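You operate a simulated robot arm through the tools that you are given. There is no shell and no other tool.

You run a simulated robot arm. Do the job below in one go: nothing can be reset, and whatever is moved stays where it is left.

TASK
Fit the bar block in station 2, step block in 4, roller block in 6, then run the trial.
Fine: the split disc block stays on the bench top; press the blue trial button once; all six caps must reach the catch tray in pose 5.

The check looks at the end state, three seconds after you hand in, the way a careful person would. Anything else that was tipped, shoved, dropped, spilled or broken makes it a failure. A push-on lid holds only when it is set on centred and level and pressed home; a screw cap is set on level and turned clockwise until tight.

THE ROBOT
A 6-joint arm with a two-finger gripper, fixed in place. Base frame: the origin is at the foot of the arm, x ahead of it, y to its left, z up; the work surface is at about z = 740. Readings come in mm, rad, newtons and seconds.
With the tool pointing down near the work surface it reaches from about 340 to 680 mm from the base axis. Its first joint turns from -1.152 to 1.152 rad. Payload 2.45 kg.
Tool frame: the origin (TCP) lies between the finger pads and is the grasp point; the fingertips stand 30 mm ahead of it; z points along the fingers, y is the line along which they close. The gripper opens to 106 mm. The gripper's body begins 79 mm behind the TCP.
Orientation is told as [roll, pitch, yaw] about the base's x, y, z axes, in that order, counted from this pose: with the fingers straight down and closing along the base's y, the tool's x points along the base's -x, its y along +y and its z along -z.

THE INTERFACE
- The arm moves only by the tool drive_tool. Its argument "targets" is a list of rows, each an object of numbers (a shift or turn left out is 0, a gripper value left out holds the last): "dx", "dy", "dz": the shift along the base's x, y, z in m; "rx", "ry", "rz": the turn, a rotation vector about the base's x, y, z in rad; "jaw": the finger opening in m, from 0 to 0.106. In form: [{"dx": .., "dy": .., "dz": .., "rx": .., "ry": .., "rz": .., "jaw": ..}, ...]. A call has 1 to 20 rows; each row shifts and turns the commanded pose from where the row before left it. A row lasts 0.2 s, in which the tool goes at most 50 mm and 0.15 rad; a call with a longer step from one row to the next is refused whole, and so is a gripper value outside its range. A pose out of reach is approached as far as the arm can. The call stops where the force on the tool passes 40 N (or 10 N more than at its start, if that is more) or the arm is blocked; 0.2 s more then pass. Each finger travels about 153 mm/s and halts on what it meets, pressing with about 22 N; the grip force reading is that of the motor and also rises with nothing between the fingers. The clock runs only during rows and for 0.2 s after the last one: add rows that do not move to give the fingers time. It gives the time, the measured TCP pose, the force on the tool (base axes), the opening and the grip force at its end, in the units of the frame above (readings bear some noise), with the torque about the TCP (base axes, N m) and any sound that the robot's microphone picked up.
- Cameras (640 x 400 px; columns grow to the right, rows downward): "scene" is fixed at [62.2, 418.5, 1402.6]; the picture's right is [-0.71, -0.70, 0.00], its down [-0.41, 0.42, -0.81] and it looks along [0.56, -0.58, -0.59] (base axes); focal length 375 px, centre (320, 200). "wrist" rides on the gripper at [76, -2, -106] in the tool frame; the picture's right is [0.02, 1.00, 0.00], its down [-0.78, 0.02, -0.62] and it looks along [-0.62, 0.01, 0.78] (tool axes); focal length 247 px, centre (320, 200).
- grab_frame(camera): a new picture of that camera. No time passes.
- measure_at(camera, pixels): for up to 12 pixels [column, row] of the newest picture of that camera ("zoom" is the newest enlarged one), the place [x, y, z] in the base frame of the surface seen there, good to about 2 mm. No time passes.
- zoom(camera, box): a new picture of the part [left, top, right, bottom] of that camera's present view, enlarged. No time passes.
- job_done(): hands the job in; it is judged then, once.

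Open the gripper and draw the arm clear of the work before you hand the job in, unless the task says otherwise.

The tools are called as a command line: name --argument value ..., lists and objects as JSON in quotes. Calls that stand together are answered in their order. drive_tool: Moves the arm, as the interface text tells. Its arguments: {"type":"object","properties":{"targets":{"type":"array"}},"required":["targets"]} The other tools are called the same way: grab_frame (camera) takes a picture; measure_at (camera, pixels) gives the place of the surface under pixels of a picture; zoom (camera, box) takes an enlarged picture of a part of a camera's view; job_done () hands the job in.

At the start:

```text
clock: 0.0
position: [404.1, 96.8, 1158.2]
tool_rot: [0.002, -0.002, -0.001]
contact_force: [0.0, 0.6, 0.1]
moment: [0.0, 0.0, 0.02]
grip_width: 105.9
finger_force: 0.1
```

scene: 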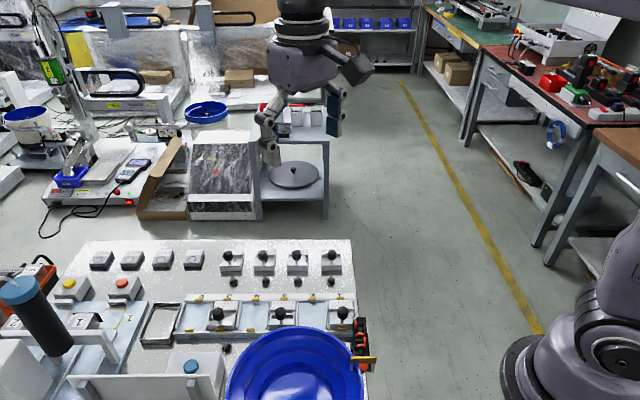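
wrist: 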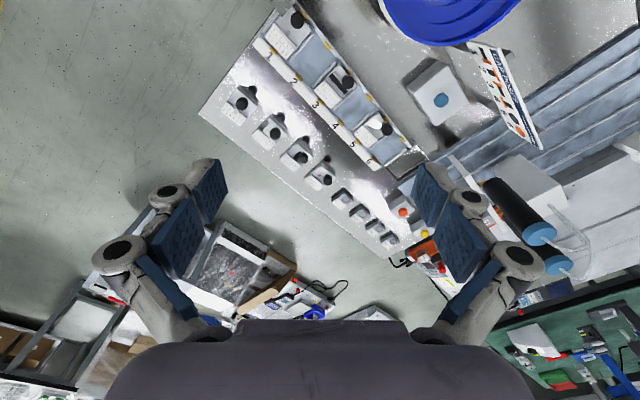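

The scene shows a bench with stations, blocks with knobs and buttons. I'll take enlarged pictures to read the details.

zoom --camera "scene" --box '[60, 230, 380, 400]'

zoom --camera "wrist" --box '[200, 0, 440, 150]'

zoom --camera "wrist" --box '[380, 20, 640, 280]'

```text
2.00 times, centred on (220, 315) of scene
```

zoom: 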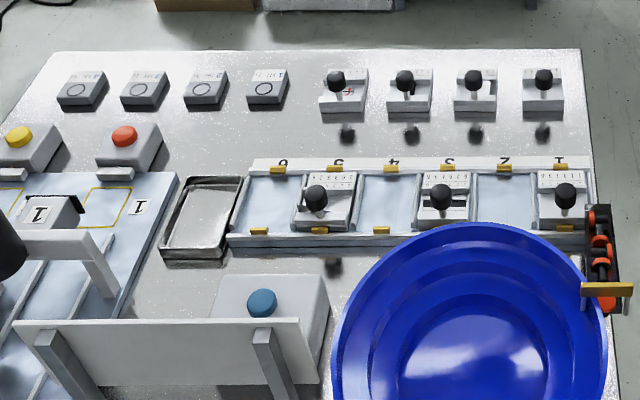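

```text
2.67 times, centred on (320, 75) of wrist
```

zoom: 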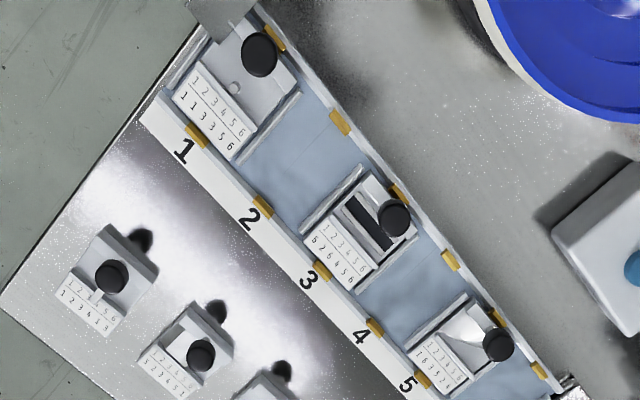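

```text
1.54 times, centred on (510, 150) of wrist
```

zoom: 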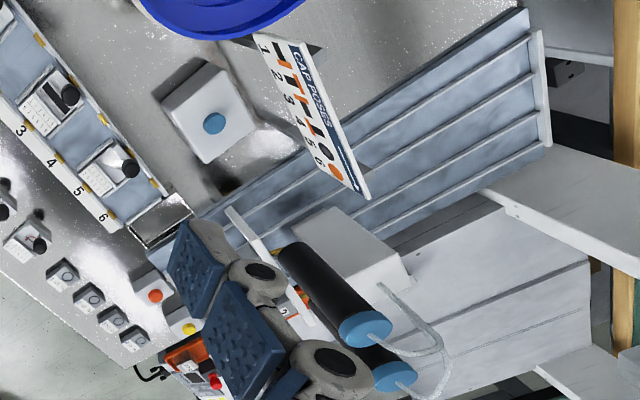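

The stations 1–6 run along a rail and carry printed tables. I'll measure the layout to plan closer views.

zoom --camera "scene" --box '[200, 235, 360, 335]'

measure_at --camera "scene" --pixels '[[228, 255], [261, 254], [293, 254], [331, 252], [217, 315], [281, 313], [342, 312], [190, 366], [194, 320], [310, 314], [250, 316], [300, 360]]'

measure_at --camera "wrist" --pixels '[[440, 100], [242, 105], [275, 132], [300, 158], [322, 180], [298, 18], [347, 82], [387, 128], [505, 90], [403, 212], [425, 235], [405, 165]]'

```text
4.00 times, centred on (280, 285) of scene
```

zoom: 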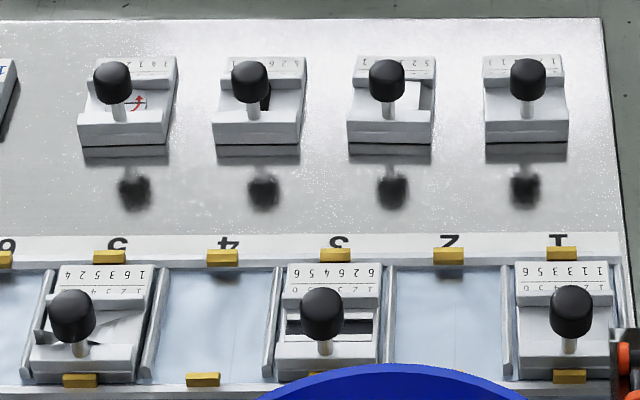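

```text
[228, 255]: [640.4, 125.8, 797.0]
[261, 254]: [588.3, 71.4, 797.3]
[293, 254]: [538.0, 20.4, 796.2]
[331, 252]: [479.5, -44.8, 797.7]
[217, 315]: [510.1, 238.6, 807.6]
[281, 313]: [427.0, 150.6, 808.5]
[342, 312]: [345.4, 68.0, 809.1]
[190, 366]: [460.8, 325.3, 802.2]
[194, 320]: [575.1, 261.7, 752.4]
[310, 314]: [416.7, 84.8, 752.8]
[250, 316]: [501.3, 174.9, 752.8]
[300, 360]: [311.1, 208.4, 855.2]
```

```text
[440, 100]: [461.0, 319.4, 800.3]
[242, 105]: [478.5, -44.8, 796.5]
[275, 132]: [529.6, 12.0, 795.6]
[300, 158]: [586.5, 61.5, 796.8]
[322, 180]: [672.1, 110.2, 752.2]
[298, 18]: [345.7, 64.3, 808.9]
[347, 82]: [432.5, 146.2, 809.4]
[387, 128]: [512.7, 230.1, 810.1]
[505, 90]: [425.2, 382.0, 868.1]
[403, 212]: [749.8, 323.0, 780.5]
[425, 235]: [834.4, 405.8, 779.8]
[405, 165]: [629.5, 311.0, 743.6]
```

I can read the tables by zooming from the wrist camera. I'll zoom into each block tightly.

zoom --camera "wrist" --box '[215, 75, 295, 150]'

zoom --camera "wrist" --box '[270, 130, 350, 205]'

zoom --camera "wrist" --box '[250, 0, 330, 75]'

zoom --camera "wrist" --box '[300, 50, 380, 125]'

zoom --camera "wrist" --box '[345, 100, 425, 175]'

zoom --camera "wrist" --box '[320, 180, 410, 260]'

zoom --camera "wrist" --box '[460, 30, 550, 160]'

```text
5.33 times, centred on (255, 112) of wrist
```

zoom: 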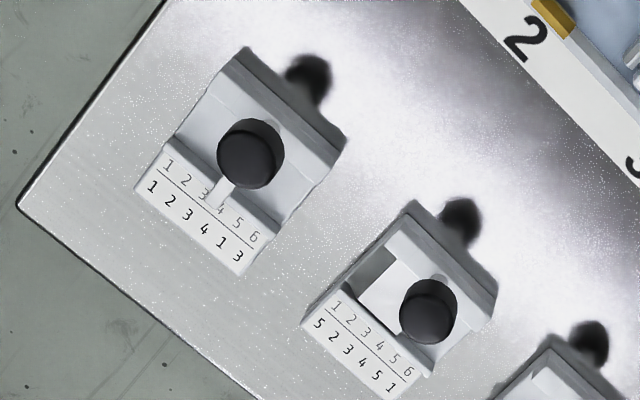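

```text
5.33 times, centred on (310, 168) of wrist
```

zoom: 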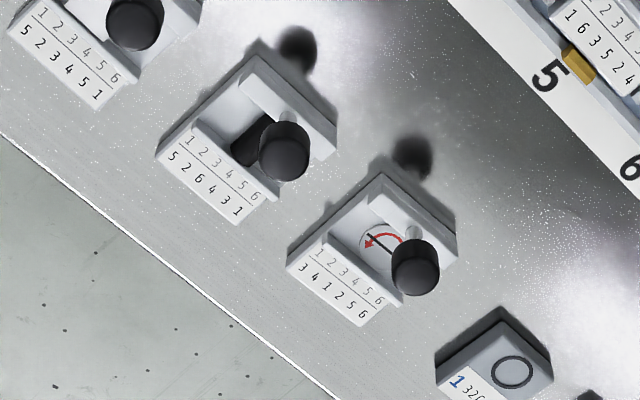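

```text
5.33 times, centred on (290, 38) of wrist
```

zoom: 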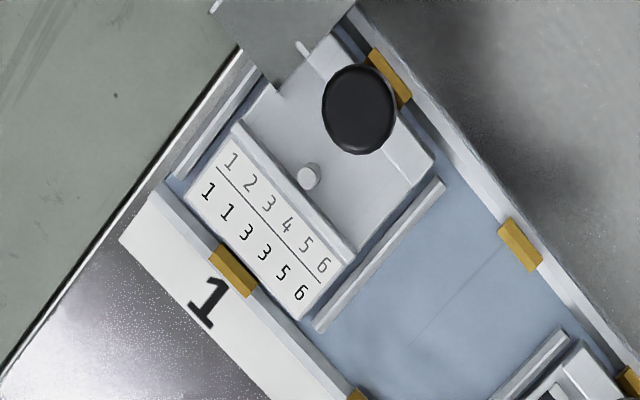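

```text
5.33 times, centred on (340, 88) of wrist
```

zoom: 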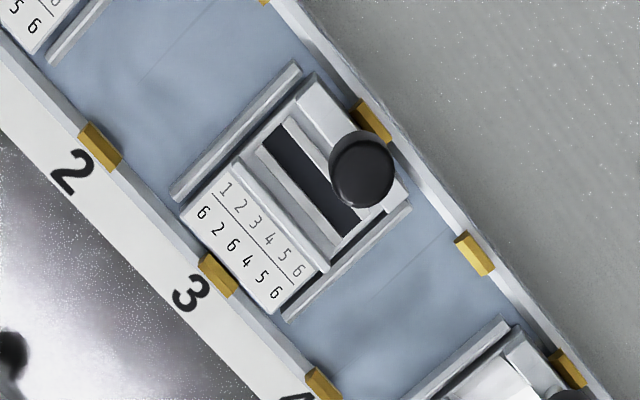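

```text
5.33 times, centred on (385, 138) of wrist
```

zoom: 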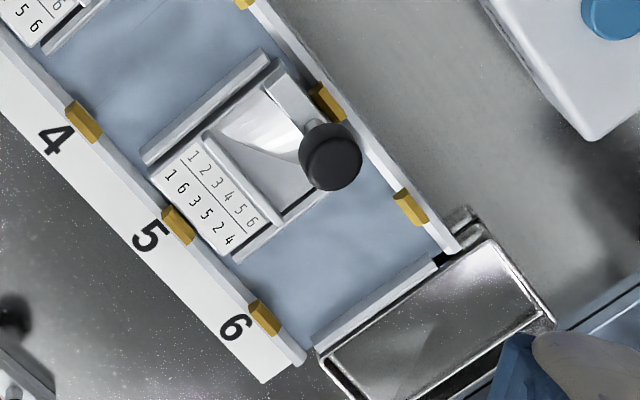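

```text
5.00 times, centred on (365, 220) of wrist
```

zoom: 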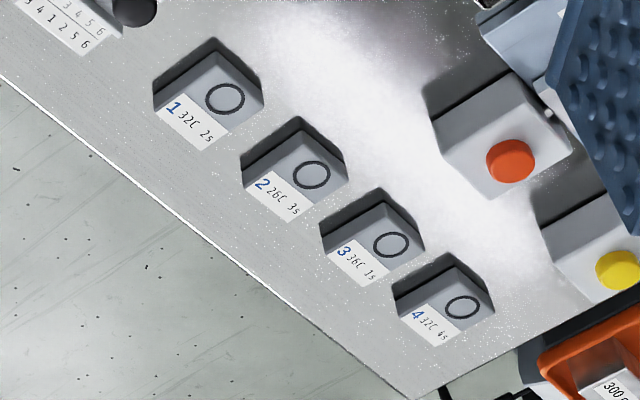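

```text
3.08 times, centred on (505, 95) of wrist
```

zoom: 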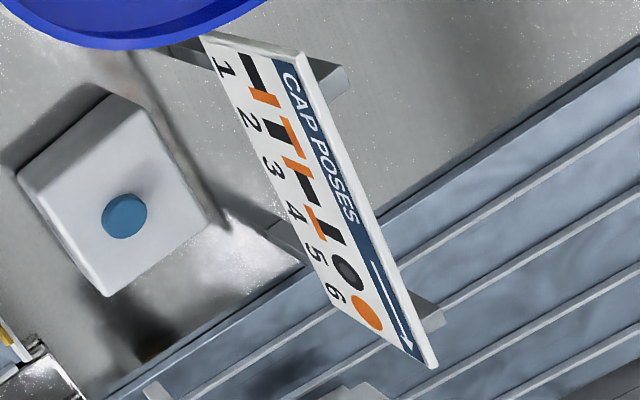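

Tables read: bench blocks from near to far are [1 2 3 4 1 3], [5 2 3 4 5 1], [5 2 6 4 3 1], [3 4 1 2 5 6] (red-arrow disc); stations 1/3/5 are [1 1 3 3 5 6], [6 2 6 4 5 6], [1 6 3 5 2 4]. I'll lower the wrist camera to identify which block is bar, step and roller.

drive_tool --targets '[{"dy": -0.017, "dz": -0.04}, {"dy": -0.017, "dz": -0.04}, {"dy": -0.017, "dz": -0.04}, {"dy": -0.017, "dz": -0.04}, {"dy": -0.017, "dz": -0.04}, {}]'

grab_frame --camera "wrist"

```text
clock: 1.4
position: [402.9, 12.2, 955.9]
tool_rot: [-0.001, 0.001, 0.001]
contact_force: [-0.3, 0.4, 0.2]
moment: [0.05, 0.02, 0.0]
grip_width: 106.1
finger_force: 0.1
```

```text
taken
```

wrist: 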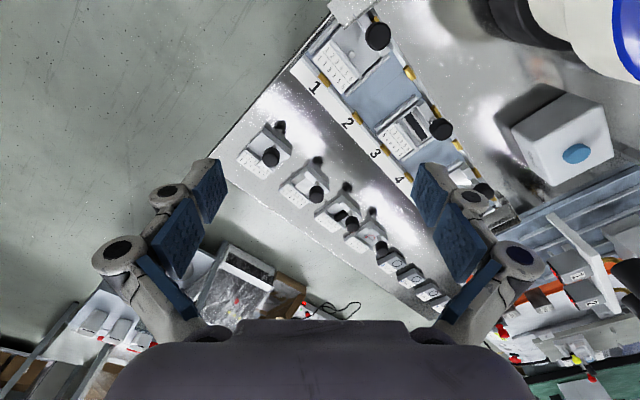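

The four bench blocks now appear at (265,155), (308,190), (342,212), (370,237). I'll zoom into them.

zoom --camera "wrist" --box '[225, 110, 335, 215]'

zoom --camera "wrist" --box '[305, 170, 405, 265]'

zoom --camera "wrist" --box '[290, 0, 430, 90]'

zoom --camera "wrist" --box '[350, 70, 520, 220]'

```text
3.81 times, centred on (280, 162) of wrist
```

zoom: 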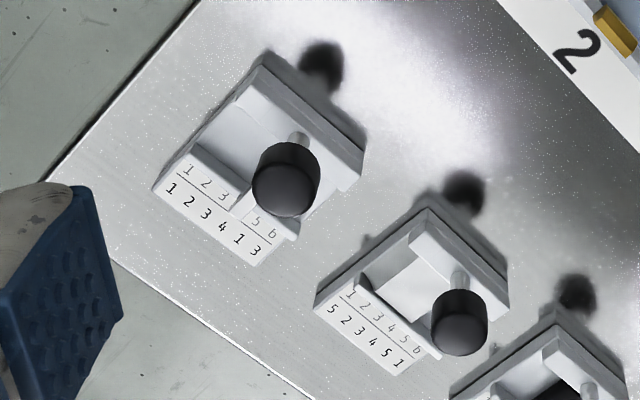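

```text
4.21 times, centred on (355, 218) of wrist
```

zoom: 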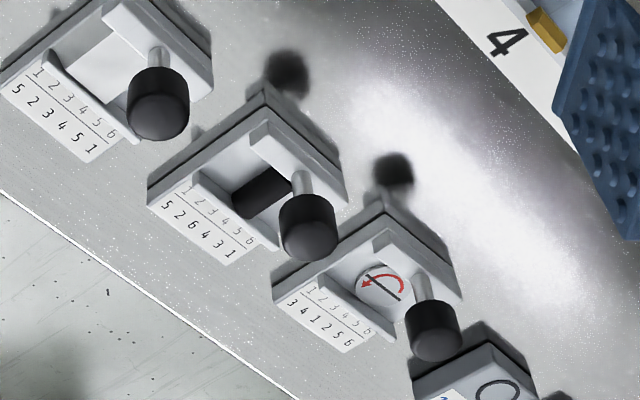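

```text
4.44 times, centred on (360, 45) of wrist
```

zoom: 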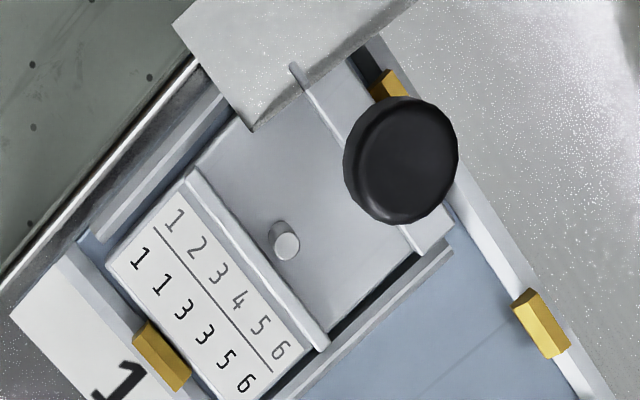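

```text
2.67 times, centred on (435, 145) of wrist
```

zoom: 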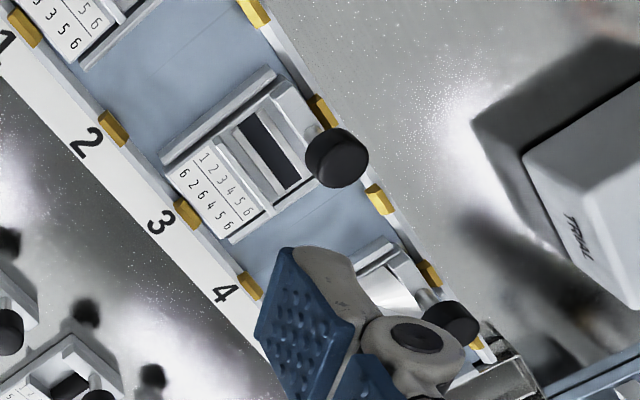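

The shapes match: near block has a bar, the next a white step, the third a black roller, the fourth the red-arrow split disc. Now I measure the geometry of the bar block and of the stations.

zoom --camera "wrist" --box '[230, 115, 300, 185]'

zoom --camera "scene" --box '[300, 235, 360, 275]'

zoom --camera "scene" --box '[205, 240, 315, 300]'

zoom --camera "scene" --box '[170, 285, 280, 350]'

zoom --camera "scene" --box '[260, 285, 380, 355]'

```text
5.71 times, centred on (265, 150) of wrist
```

zoom: 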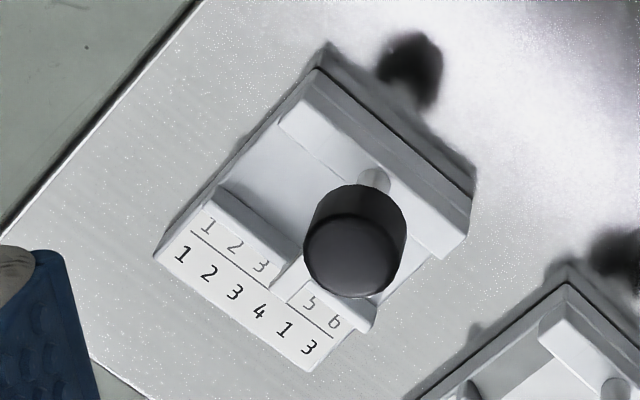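

```text
10.00 times, centred on (330, 255) of scene
```

zoom: 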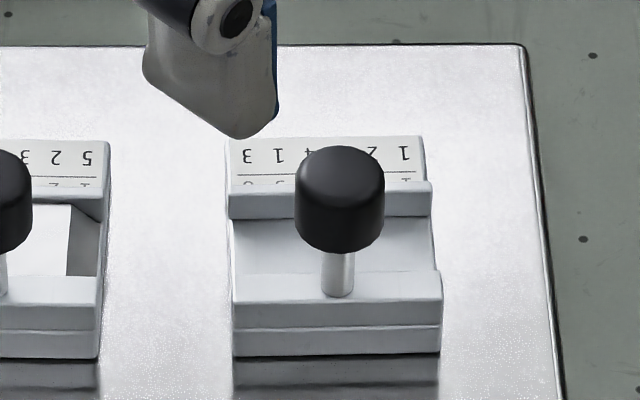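

```text
5.82 times, centred on (260, 270) of scene
```

zoom: 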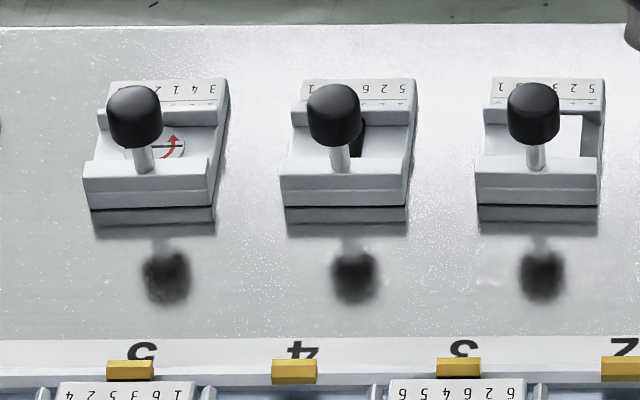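

```text
5.82 times, centred on (225, 318) of scene
```

zoom: 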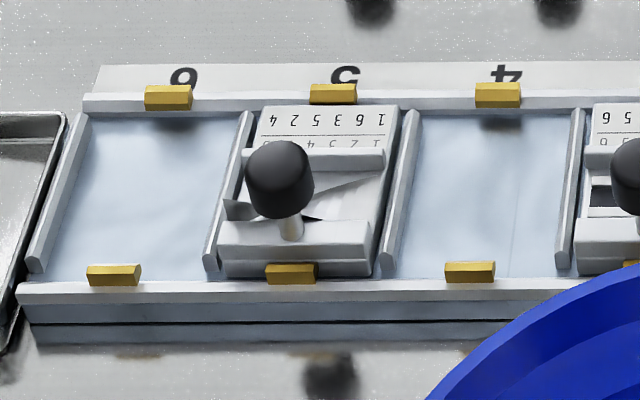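

```text
5.33 times, centred on (320, 320) of scene
```

zoom: 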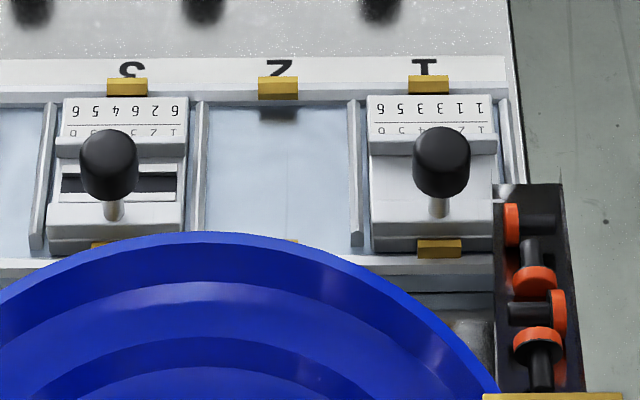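

Yellow clips flank every station, so blocks likely snap in. I measure station features and the bowl rim in the current zoom.

measure_at --camera "zoom" --pixels '[[275, 180], [280, 93], [200, 150], [354, 150], [330, 220], [125, 85], [430, 83], [442, 248], [380, 245], [368, 105], [160, 240], [350, 275]]'

zoom --camera "scene" --box '[300, 235, 360, 275]'

measure_at --camera "zoom" --pixels '[[340, 150], [340, 200], [300, 200], [380, 200], [338, 290], [238, 300], [438, 300], [440, 350], [236, 352], [425, 140], [232, 142], [338, 240]]'

```text
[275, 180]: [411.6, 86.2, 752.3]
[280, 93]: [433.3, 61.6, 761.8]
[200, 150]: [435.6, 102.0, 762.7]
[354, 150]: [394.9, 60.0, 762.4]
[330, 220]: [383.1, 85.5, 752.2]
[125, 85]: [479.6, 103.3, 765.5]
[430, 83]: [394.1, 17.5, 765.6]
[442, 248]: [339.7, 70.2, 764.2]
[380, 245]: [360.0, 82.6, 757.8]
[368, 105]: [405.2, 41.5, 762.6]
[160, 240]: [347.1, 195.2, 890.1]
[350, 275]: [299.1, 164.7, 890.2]
```

```text
10.00 times, centred on (330, 255) of scene
```

zoom: 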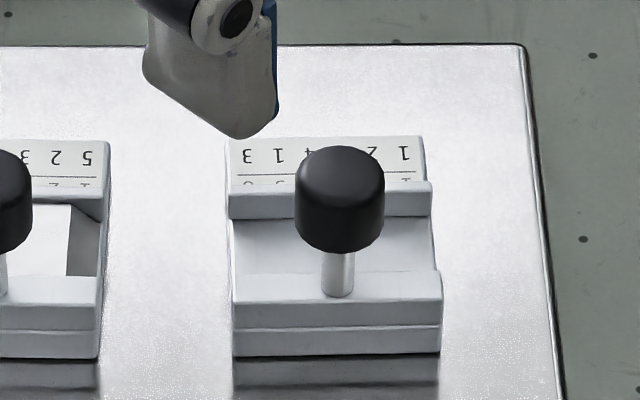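

```text
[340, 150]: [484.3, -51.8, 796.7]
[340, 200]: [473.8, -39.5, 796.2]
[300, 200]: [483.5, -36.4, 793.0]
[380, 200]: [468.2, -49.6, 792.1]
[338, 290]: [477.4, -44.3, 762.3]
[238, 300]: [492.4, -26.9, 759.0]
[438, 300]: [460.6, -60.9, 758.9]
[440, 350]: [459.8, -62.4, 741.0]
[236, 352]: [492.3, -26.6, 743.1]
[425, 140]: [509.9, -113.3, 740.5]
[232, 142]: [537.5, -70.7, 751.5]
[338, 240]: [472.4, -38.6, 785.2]
```

The block is about 47 mm along the rail and 63 mm deep, knob about 21 mm across at its front edge (z 775–797); the bowl rim is high (z≈890), so I need its circle. I'll measure rim points plus clip positions.

grab_frame --camera "scene"

measure_at --camera "scene" --pixels '[[228, 385], [234, 365], [243, 350], [260, 337], [280, 330], [300, 328], [320, 332], [340, 344], [355, 365], [362, 390], [368, 345], [365, 362]]'

```text
taken
```

scene: 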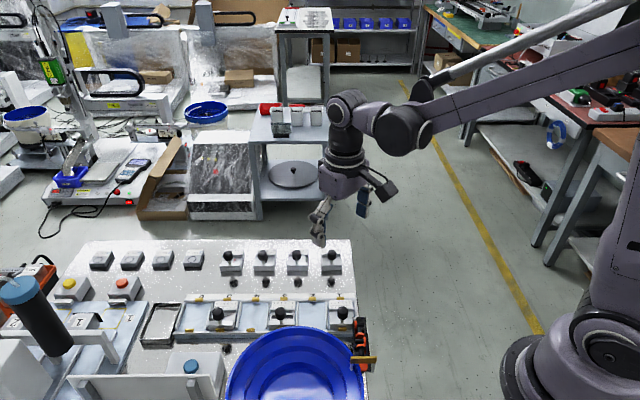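

```text
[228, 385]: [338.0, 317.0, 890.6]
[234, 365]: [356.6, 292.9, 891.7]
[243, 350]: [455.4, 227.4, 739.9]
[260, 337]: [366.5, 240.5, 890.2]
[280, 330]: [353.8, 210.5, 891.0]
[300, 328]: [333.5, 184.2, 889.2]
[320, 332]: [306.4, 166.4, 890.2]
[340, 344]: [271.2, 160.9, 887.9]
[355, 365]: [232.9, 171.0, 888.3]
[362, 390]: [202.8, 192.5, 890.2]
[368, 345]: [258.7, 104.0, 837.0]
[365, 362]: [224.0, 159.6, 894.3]
```

Bowl circle is about centre (274,254), radius 92, rim z 890; station 2's knob spot is 92 mm clear of it. I turn the tool to yaw +45° (closing across the rail) and move above the bar block's knob.

drive_tool --targets '[{"dx": 0.0126, "dy": -0.0096, "dz": -0.0093, "rz": 0.131}, {"dx": 0.0126, "dy": -0.0096, "dz": -0.0093, "rz": 0.131}, {"dx": 0.0126, "dy": -0.0096, "dz": -0.0093, "rz": 0.131}, {"dx": 0.0126, "dy": -0.0096, "dz": -0.0093, "rz": 0.131}, {"dx": 0.0126, "dy": -0.0096, "dz": -0.0093, "rz": 0.131}, {"dx": 0.0126, "dy": -0.0096, "dz": -0.0093, "rz": 0.131}, {}]'

grab_frame --camera "wrist"

grab_frame --camera "scene"

```text
clock: 3.0
position: [480.1, -43.0, 904.0]
tool_rot: [0.0, 0.0, 0.789]
contact_force: [0.1, -0.6, -0.3]
moment: [-0.01, -0.04, 0.01]
grip_width: 105.6
finger_force: 0.1
```

```text
taken
```

wrist: 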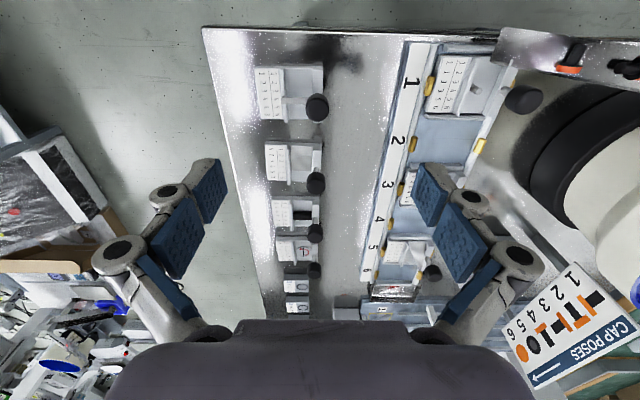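

```text
taken
```

scene: 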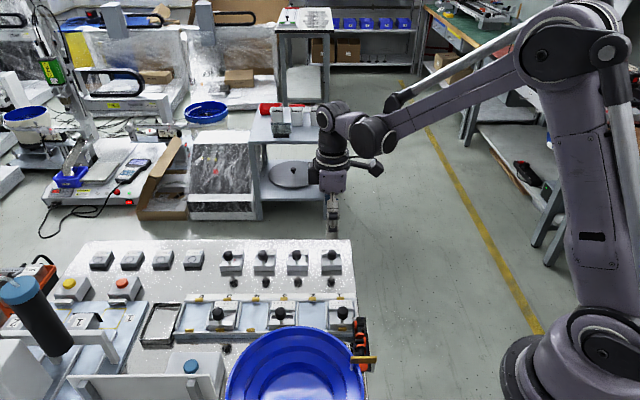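

The view is now aligned with the rail; the bar block's knob is at (316,107). I zoom in on it and measure its edges and the bar.

zoom --camera "wrist" --box '[245, 55, 345, 130]'

zoom --camera "wrist" --box '[250, 130, 350, 205]'

zoom --camera "wrist" --box '[380, 30, 500, 130]'

zoom --camera "wrist" --box '[480, 260, 640, 390]'

```text
5.33 times, centred on (295, 92) of wrist
```

zoom: 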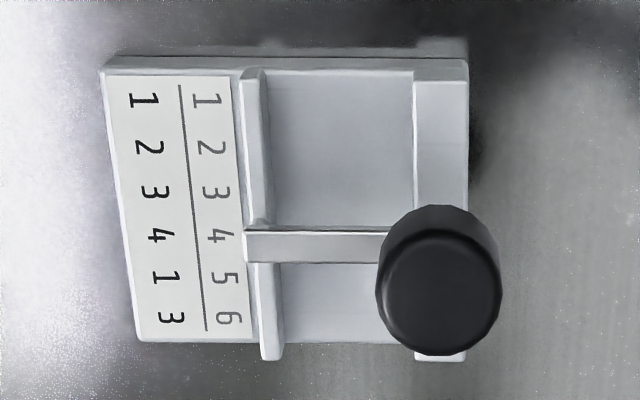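

```text
5.33 times, centred on (300, 168) of wrist
```

zoom: 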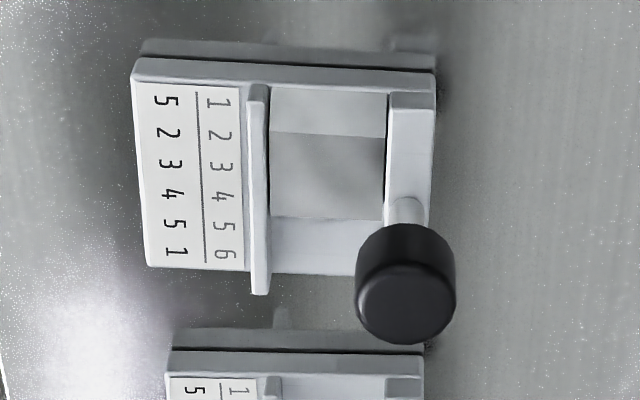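

```text
4.00 times, centred on (440, 80) of wrist
```

zoom: 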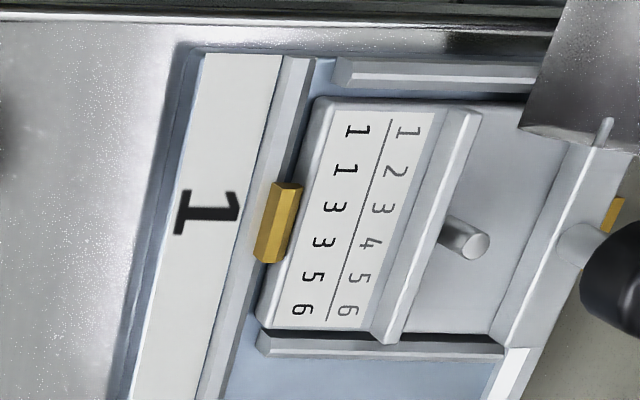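

```text
3.08 times, centred on (560, 325) of wrist
```

zoom: 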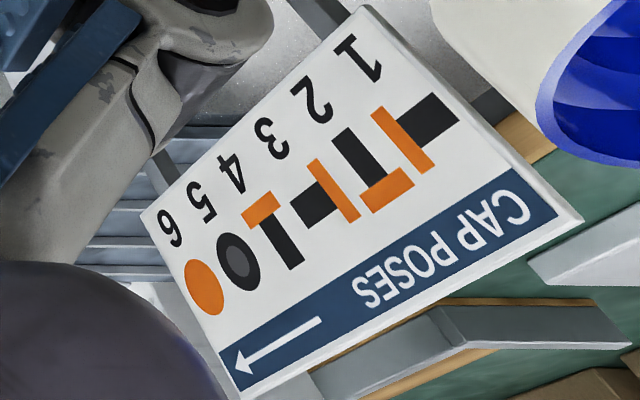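

Bar clearly crosses the channel in the near block. I re-zoom on it to measure the bar height, knob, wall and base edges.

zoom --camera "wrist" --box '[245, 55, 345, 130]'

measure_at --camera "zoom" --pixels '[[320, 245], [255, 245], [440, 300], [440, 215], [440, 348], [383, 300], [498, 290], [465, 70], [108, 75], [142, 338], [262, 80], [440, 130]]'

measure_at --camera "wrist" --pixels '[[316, 107], [316, 186], [315, 236], [315, 272], [519, 101], [437, 275], [413, 84], [398, 143], [391, 186], [387, 225], [300, 100], [312, 90]]'

```text
5.33 times, centred on (295, 92) of wrist
```

zoom: 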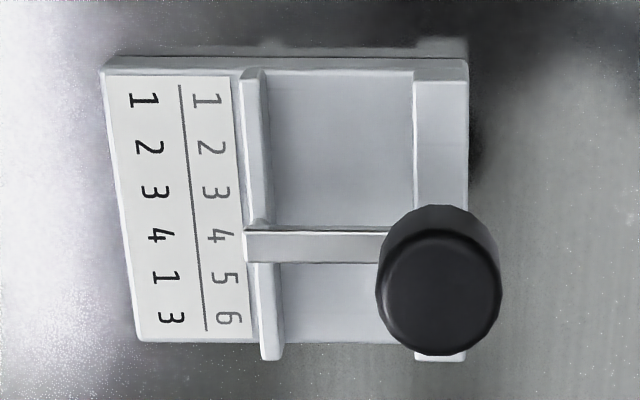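

```text
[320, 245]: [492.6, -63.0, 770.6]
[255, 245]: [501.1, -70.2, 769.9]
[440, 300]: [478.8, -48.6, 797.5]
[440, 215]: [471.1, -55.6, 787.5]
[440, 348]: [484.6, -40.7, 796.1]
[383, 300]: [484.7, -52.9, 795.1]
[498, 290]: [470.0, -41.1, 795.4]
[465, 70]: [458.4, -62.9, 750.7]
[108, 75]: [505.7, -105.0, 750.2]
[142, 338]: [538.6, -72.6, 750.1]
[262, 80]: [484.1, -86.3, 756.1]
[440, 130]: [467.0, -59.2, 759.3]
```

```text
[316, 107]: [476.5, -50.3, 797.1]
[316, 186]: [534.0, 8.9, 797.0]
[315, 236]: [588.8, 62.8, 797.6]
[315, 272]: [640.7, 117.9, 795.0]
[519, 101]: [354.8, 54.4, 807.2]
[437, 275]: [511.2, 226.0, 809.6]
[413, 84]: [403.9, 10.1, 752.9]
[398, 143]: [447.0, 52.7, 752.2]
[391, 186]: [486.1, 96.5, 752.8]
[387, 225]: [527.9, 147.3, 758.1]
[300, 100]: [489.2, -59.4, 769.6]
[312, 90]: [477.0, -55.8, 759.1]
```

The bar's top is at z≈770.6 and the knob axis about (477.5,-46); corners put the block centre at (498.5,-68), knob 30 mm forward. I descend above the knob with jaw 60 mm and recheck centring.

drive_tool --targets '[{"dx": -0.0026, "dy": -0.0033, "dz": -0.02, "jaw": 0.06}, {"dz": -0.022}, {"dz": -0.022}, {}]'

grab_frame --camera "wrist"

zoom --camera "scene" --box '[300, 215, 360, 275]'

```text
clock: 4.0
position: [476.5, -49.1, 838.6]
tool_rot: [0.0, 0.002, 0.789]
contact_force: [-0.5, 0.5, 0.8]
moment: [0.01, 0.0, 0.02]
grip_width: 60.1
finger_force: 0.0
```

```text
taken
```

wrist: 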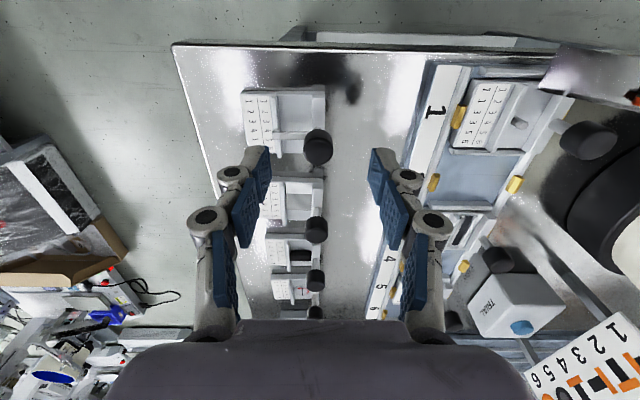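

```text
6.67 times, centred on (330, 245) of scene
```

zoom: 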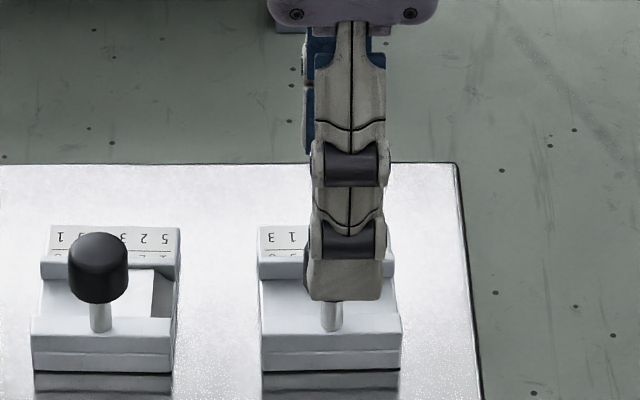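

Knob at (318,146) lies midway between the finger tips (265 and 375). I measure knob top edges once more for the along-rail centring.

zoom --camera "wrist" --box '[280, 110, 360, 180]'

measure_at --camera "wrist" --pixels '[[318, 150], [318, 160], [318, 140], [306, 150], [330, 150], [318, 164], [267, 155], [373, 155], [262, 100], [262, 130], [500, 120], [478, 120]]'

```text
5.71 times, centred on (320, 145) of wrist
```

zoom: 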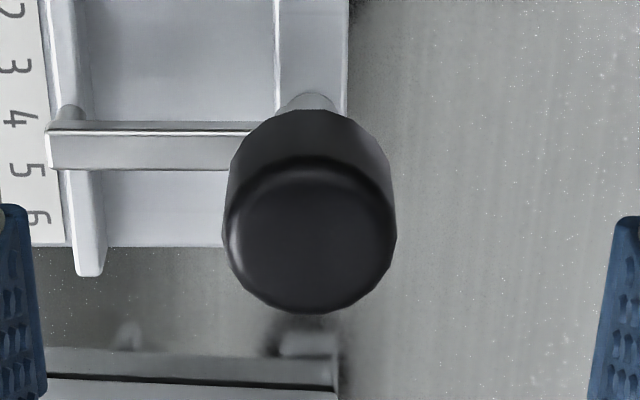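

```text
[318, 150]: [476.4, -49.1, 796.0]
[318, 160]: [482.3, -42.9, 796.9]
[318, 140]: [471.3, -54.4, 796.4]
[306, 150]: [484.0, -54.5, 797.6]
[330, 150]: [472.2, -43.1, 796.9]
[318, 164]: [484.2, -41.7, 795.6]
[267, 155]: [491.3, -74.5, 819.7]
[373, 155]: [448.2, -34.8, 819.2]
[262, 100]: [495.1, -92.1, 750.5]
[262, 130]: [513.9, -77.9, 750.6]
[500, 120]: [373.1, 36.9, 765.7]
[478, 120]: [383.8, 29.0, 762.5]
```

The knob axis is (477.3,-48.3), diameter ~20.4 mm, nearly under the TCP. I descend to z≈804.5 (tips just above the bar) and close.

drive_tool --targets '[{"dx": 0.0006, "dy": 0.0006, "dz": -0.017}, {"dz": -0.017}, {}, {"jaw": 0.024}, {"jaw": 0.015}, {"jaw": 0.015}, {}]'

zoom --camera "scene" --box '[300, 215, 360, 275]'

grab_frame --camera "wrist"

```text
clock: 5.6
position: [478.4, -47.6, 804.9]
tool_rot: [0.001, 0.002, 0.787]
contact_force: [0.0, -0.8, 0.2]
moment: [0.03, 0.02, 0.03]
grip_width: 19.3
finger_force: 22.2
```

```text
6.67 times, centred on (330, 245) of scene
```

zoom: 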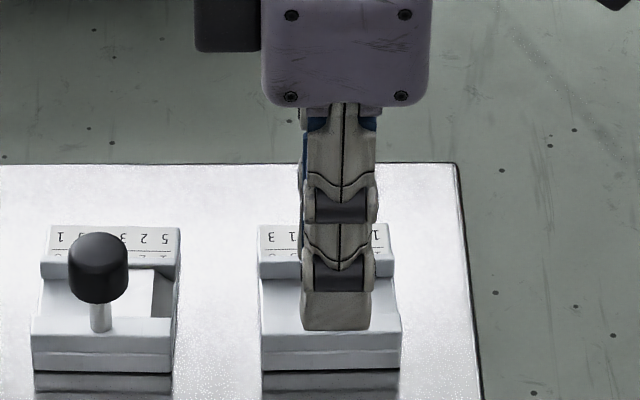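

```text
taken
```

wrist: 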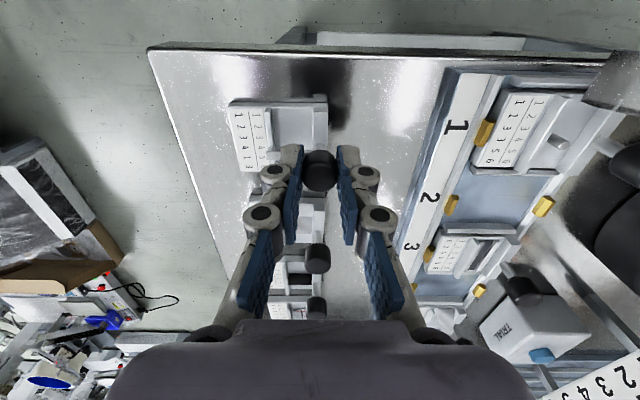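

Grip stopped at 19.3 mm on the knob with 22 N. I lift gently and check for tilt.

drive_tool --targets '[{"dz": 0.005}, {"dz": 0.01}, {"dz": 0.02}, {"dz": 0.03}, {}]'

grab_frame --camera "wrist"

zoom --camera "scene" --box '[290, 190, 370, 280]'

```text
clock: 6.8
position: [476.8, -47.4, 872.9]
tool_rot: [0.001, 0.0, 0.788]
contact_force: [-0.2, 0.5, -0.6]
moment: [0.03, 0.01, 0.01]
grip_width: 19.3
finger_force: 21.9
```

```text
taken
```

wrist: 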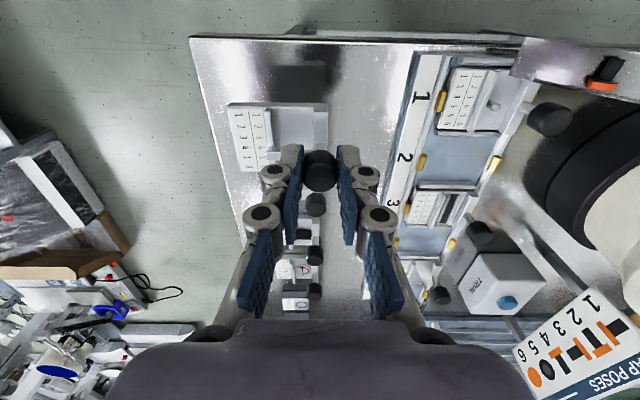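

```text
4.44 times, centred on (330, 235) of scene
```

zoom: 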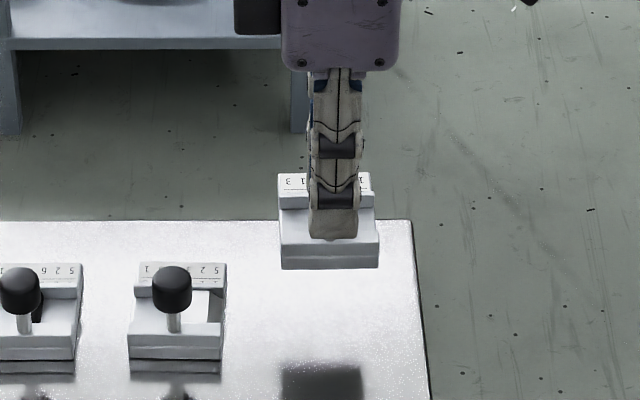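

The block came up cleanly. I measure its held attitude: corners in the wrist view.

zoom --camera "wrist" --box '[220, 90, 340, 190]'

measure_at --camera "zoom" --pixels '[[50, 60], [70, 300], [290, 200], [200, 200], [420, 120], [430, 70], [380, 70], [180, 70], [210, 320], [60, 180], [420, 60], [400, 200]]'

```text
4.00 times, centred on (280, 140) of wrist
```

zoom: 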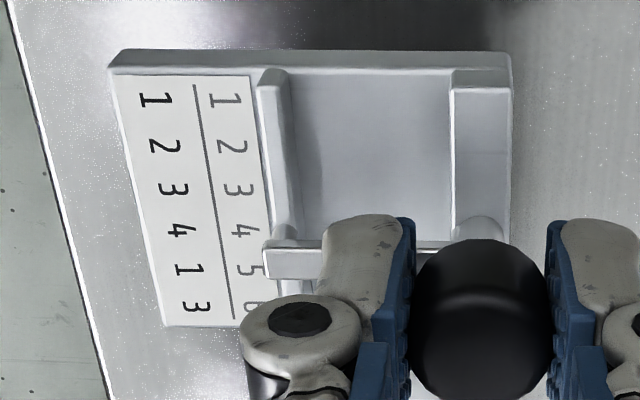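

```text
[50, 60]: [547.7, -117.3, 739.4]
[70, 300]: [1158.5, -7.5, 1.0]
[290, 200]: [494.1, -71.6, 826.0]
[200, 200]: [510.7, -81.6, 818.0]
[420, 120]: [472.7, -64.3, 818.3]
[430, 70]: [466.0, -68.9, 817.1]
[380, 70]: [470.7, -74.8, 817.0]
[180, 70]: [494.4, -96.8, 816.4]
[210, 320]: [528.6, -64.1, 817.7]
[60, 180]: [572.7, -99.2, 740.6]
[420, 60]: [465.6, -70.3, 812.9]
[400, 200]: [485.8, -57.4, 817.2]
```

The held block is level within about 1 mm (z 816–818). Next I measure knobs and corners of the fitted blocks in stations 1 and 3 to find the station 2 target.

zoom --camera "wrist" --box '[420, 50, 580, 150]'

measure_at --camera "zoom" --pixels '[[516, 275], [490, 275], [545, 275], [516, 300], [516, 250], [130, 70], [80, 300], [270, 180], [320, 195], [100, 195], [305, 320], [300, 450]]'

zoom --camera "wrist" --box '[380, 150, 540, 250]'

measure_at --camera "zoom" --pixels '[[400, 345], [370, 345], [430, 345], [400, 320], [400, 370], [170, 45], [470, 65], [160, 270], [460, 135], [200, 250], [125, 180], [300, 150]]'

```text
4.00 times, centred on (500, 100) of wrist
```

zoom: 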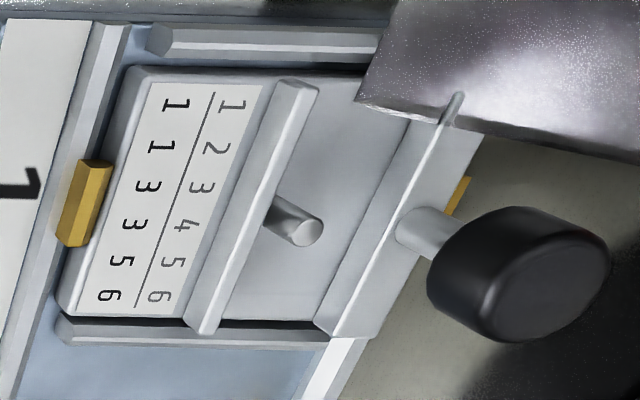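

```text
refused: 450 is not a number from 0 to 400
```

```text
4.00 times, centred on (460, 200) of wrist
```

zoom: 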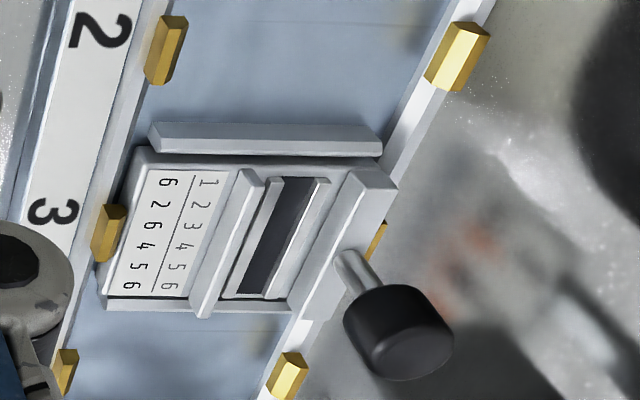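

```text
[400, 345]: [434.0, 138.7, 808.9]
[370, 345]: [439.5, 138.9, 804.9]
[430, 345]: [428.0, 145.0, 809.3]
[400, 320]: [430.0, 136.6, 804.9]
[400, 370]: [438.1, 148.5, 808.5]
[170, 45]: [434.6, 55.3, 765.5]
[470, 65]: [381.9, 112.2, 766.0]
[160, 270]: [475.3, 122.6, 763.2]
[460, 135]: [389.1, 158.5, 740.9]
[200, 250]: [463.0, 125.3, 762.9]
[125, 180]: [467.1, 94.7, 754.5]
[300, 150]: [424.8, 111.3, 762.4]
```

Station 2 clips sit near (434.6,55.3) and (381.9,112.2). I refine the knob axes of stations 1, 3 and 5 from scene zooms.

zoom --camera "scene" --box '[325, 295, 365, 330]'

zoom --camera "scene" --box '[262, 295, 302, 330]'

zoom --camera "scene" --box '[200, 295, 240, 330]'

```text
11.43 times, centred on (345, 312) of scene
```

zoom: 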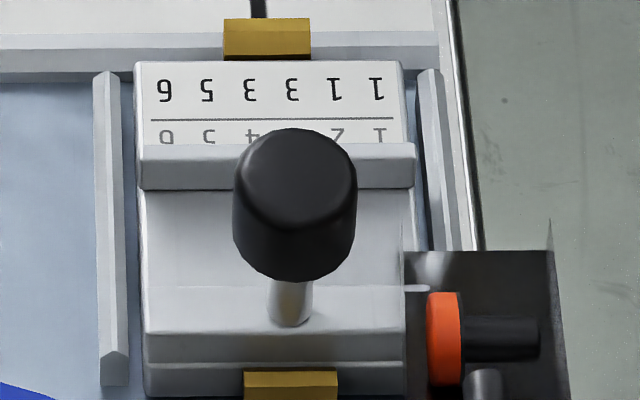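

```text
11.43 times, centred on (282, 312) of scene
```

zoom: 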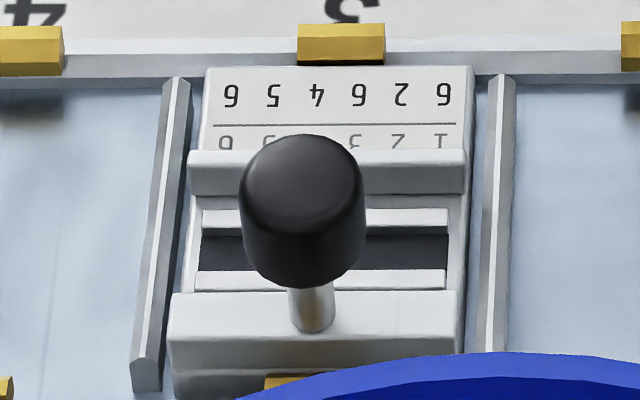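

```text
11.43 times, centred on (220, 312) of scene
```

zoom: 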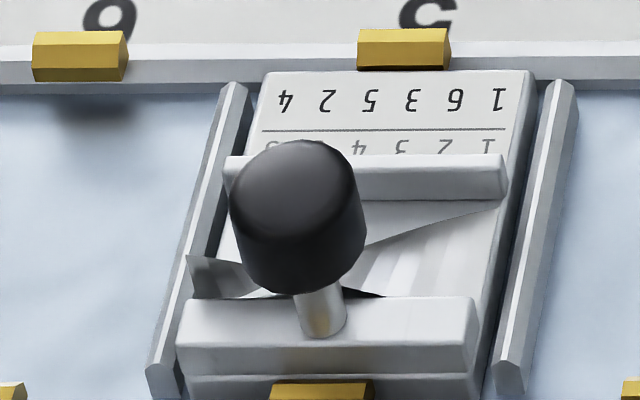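

I measure the knob top centres with fractional pixels in the scene frame, plus rib and clip edges around station 2.

grab_frame --camera "scene"

measure_at --camera "scene" --pixels '[[342.9, 310.3], [342.9, 308.5], [342.9, 312.5], [340.5, 310.3], [345.3, 310.3], [280.4, 310.9], [280.4, 309], [280.4, 313], [278, 310.9], [282.8, 310.9], [217.8, 311.4], [217.8, 313]]'

zoom --camera "scene" --box '[290, 295, 330, 332]'

measure_at --camera "zoom" --pixels '[[130, 60], [130, 250], [115, 150], [530, 60], [530, 250], [510, 150], [330, 30], [300, 30], [370, 30], [330, 250], [200, 150], [330, 85]]'

```text
taken
```

scene: 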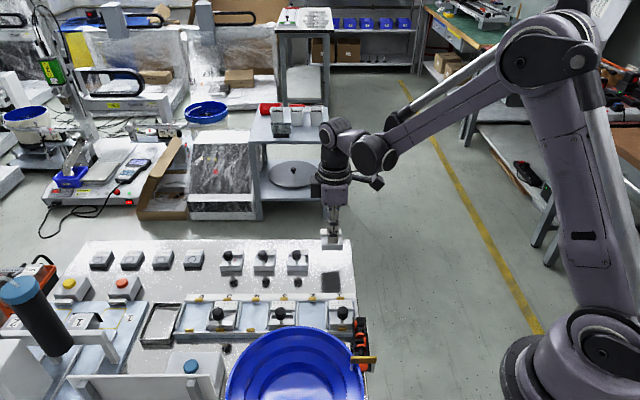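

```text
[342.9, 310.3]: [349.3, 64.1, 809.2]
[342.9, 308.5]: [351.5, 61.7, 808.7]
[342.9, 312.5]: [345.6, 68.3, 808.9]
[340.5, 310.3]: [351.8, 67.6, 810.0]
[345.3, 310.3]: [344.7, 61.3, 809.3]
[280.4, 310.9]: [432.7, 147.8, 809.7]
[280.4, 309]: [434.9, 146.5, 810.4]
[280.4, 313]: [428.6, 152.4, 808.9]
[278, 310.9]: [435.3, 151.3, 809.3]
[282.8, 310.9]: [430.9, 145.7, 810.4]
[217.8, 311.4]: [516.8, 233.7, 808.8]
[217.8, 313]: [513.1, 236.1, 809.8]
```

```text
10.81 times, centred on (310, 314) of scene
```

zoom: 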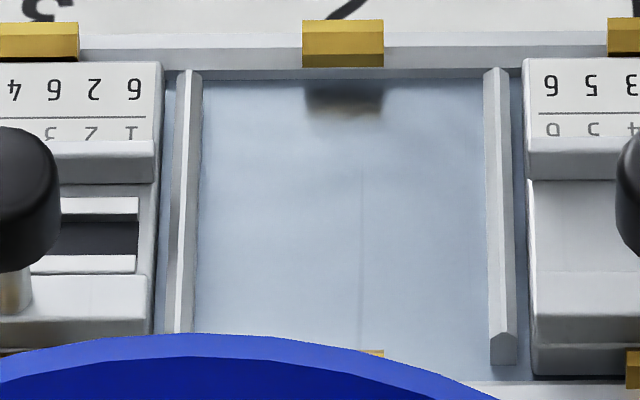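

```text
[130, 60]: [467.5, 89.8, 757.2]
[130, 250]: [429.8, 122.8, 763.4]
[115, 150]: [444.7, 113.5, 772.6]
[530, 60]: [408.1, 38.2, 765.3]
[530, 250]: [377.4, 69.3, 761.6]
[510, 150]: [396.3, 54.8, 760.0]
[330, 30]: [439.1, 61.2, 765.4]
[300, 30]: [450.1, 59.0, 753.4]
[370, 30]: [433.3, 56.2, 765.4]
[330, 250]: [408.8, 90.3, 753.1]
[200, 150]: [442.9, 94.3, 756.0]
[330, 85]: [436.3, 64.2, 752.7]
```

Knob axes give station 2 target ≈(389.8,104.6). I carry the block there at safe height (block bottom about z 826).

drive_tool --targets '[{"dz": 0.017}, {"dx": -0.011, "dy": 0.019}, {"dx": -0.011, "dy": 0.019}, {"dx": -0.011, "dy": 0.019}, {"dx": -0.011, "dy": 0.019}, {"dx": -0.011, "dy": 0.019}, {"dx": -0.011, "dy": 0.019}, {"dx": -0.011, "dy": 0.019}, {"dx": -0.0105, "dy": 0.019}, {}, {}]'

grab_frame --camera "wrist"

zoom --camera "scene" --box '[240, 240, 380, 340]'

```text
clock: 9.2
position: [390.1, 105.7, 887.7]
tool_rot: [-0.001, 0.0, 0.787]
contact_force: [-0.3, -0.1, -0.6]
moment: [0.03, 0.04, -0.02]
grip_width: 19.2
finger_force: 21.9
```

```text
taken
```

wrist: 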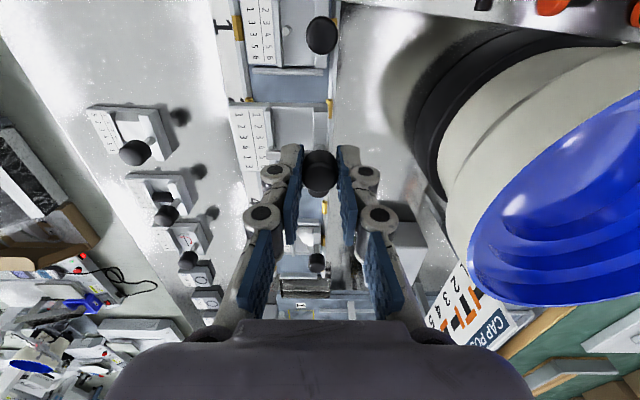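

```text
4.00 times, centred on (310, 290) of scene
```

zoom: 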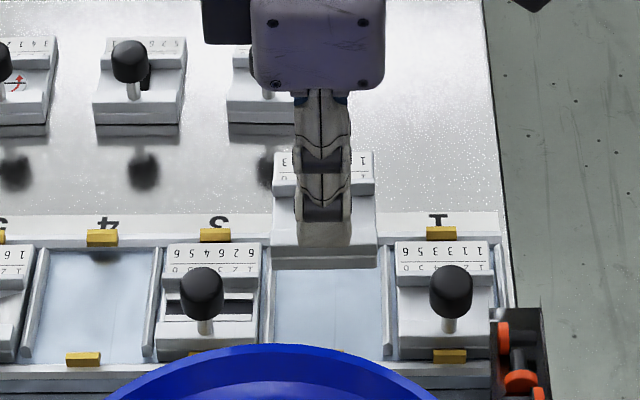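

Block hangs between stations 1 and 3, aligned by eye. I lower it to about 10 mm above the clip tops and inspect the alignment.

drive_tool --targets '[{"dz": -0.016}, {"dz": -0.016}, {"dz": -0.014}, {}]'

grab_frame --camera "wrist"

zoom --camera "wrist" --box '[200, 20, 360, 180]'

zoom --camera "scene" --box '[285, 285, 340, 335]'

```text
clock: 10.2
position: [390.3, 104.7, 841.8]
tool_rot: [0.0, 0.001, 0.788]
contact_force: [-0.4, 0.6, -1.7]
moment: [0.01, 0.03, 0.01]
grip_width: 19.5
finger_force: 21.9
```

```text
taken
```

wrist: 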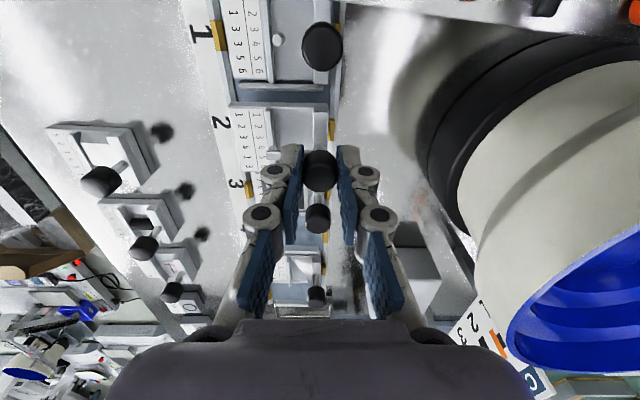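

```text
2.50 times, centred on (280, 100) of wrist
```

zoom: 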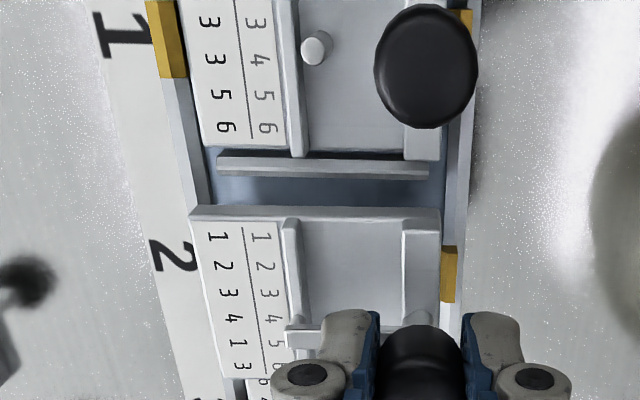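

```text
8.00 times, centred on (312, 310) of scene
```

zoom: 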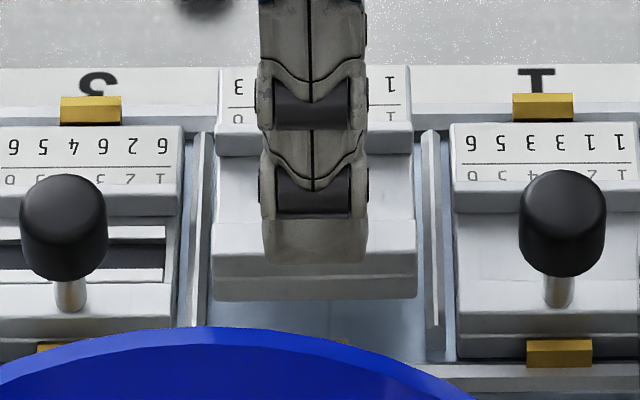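

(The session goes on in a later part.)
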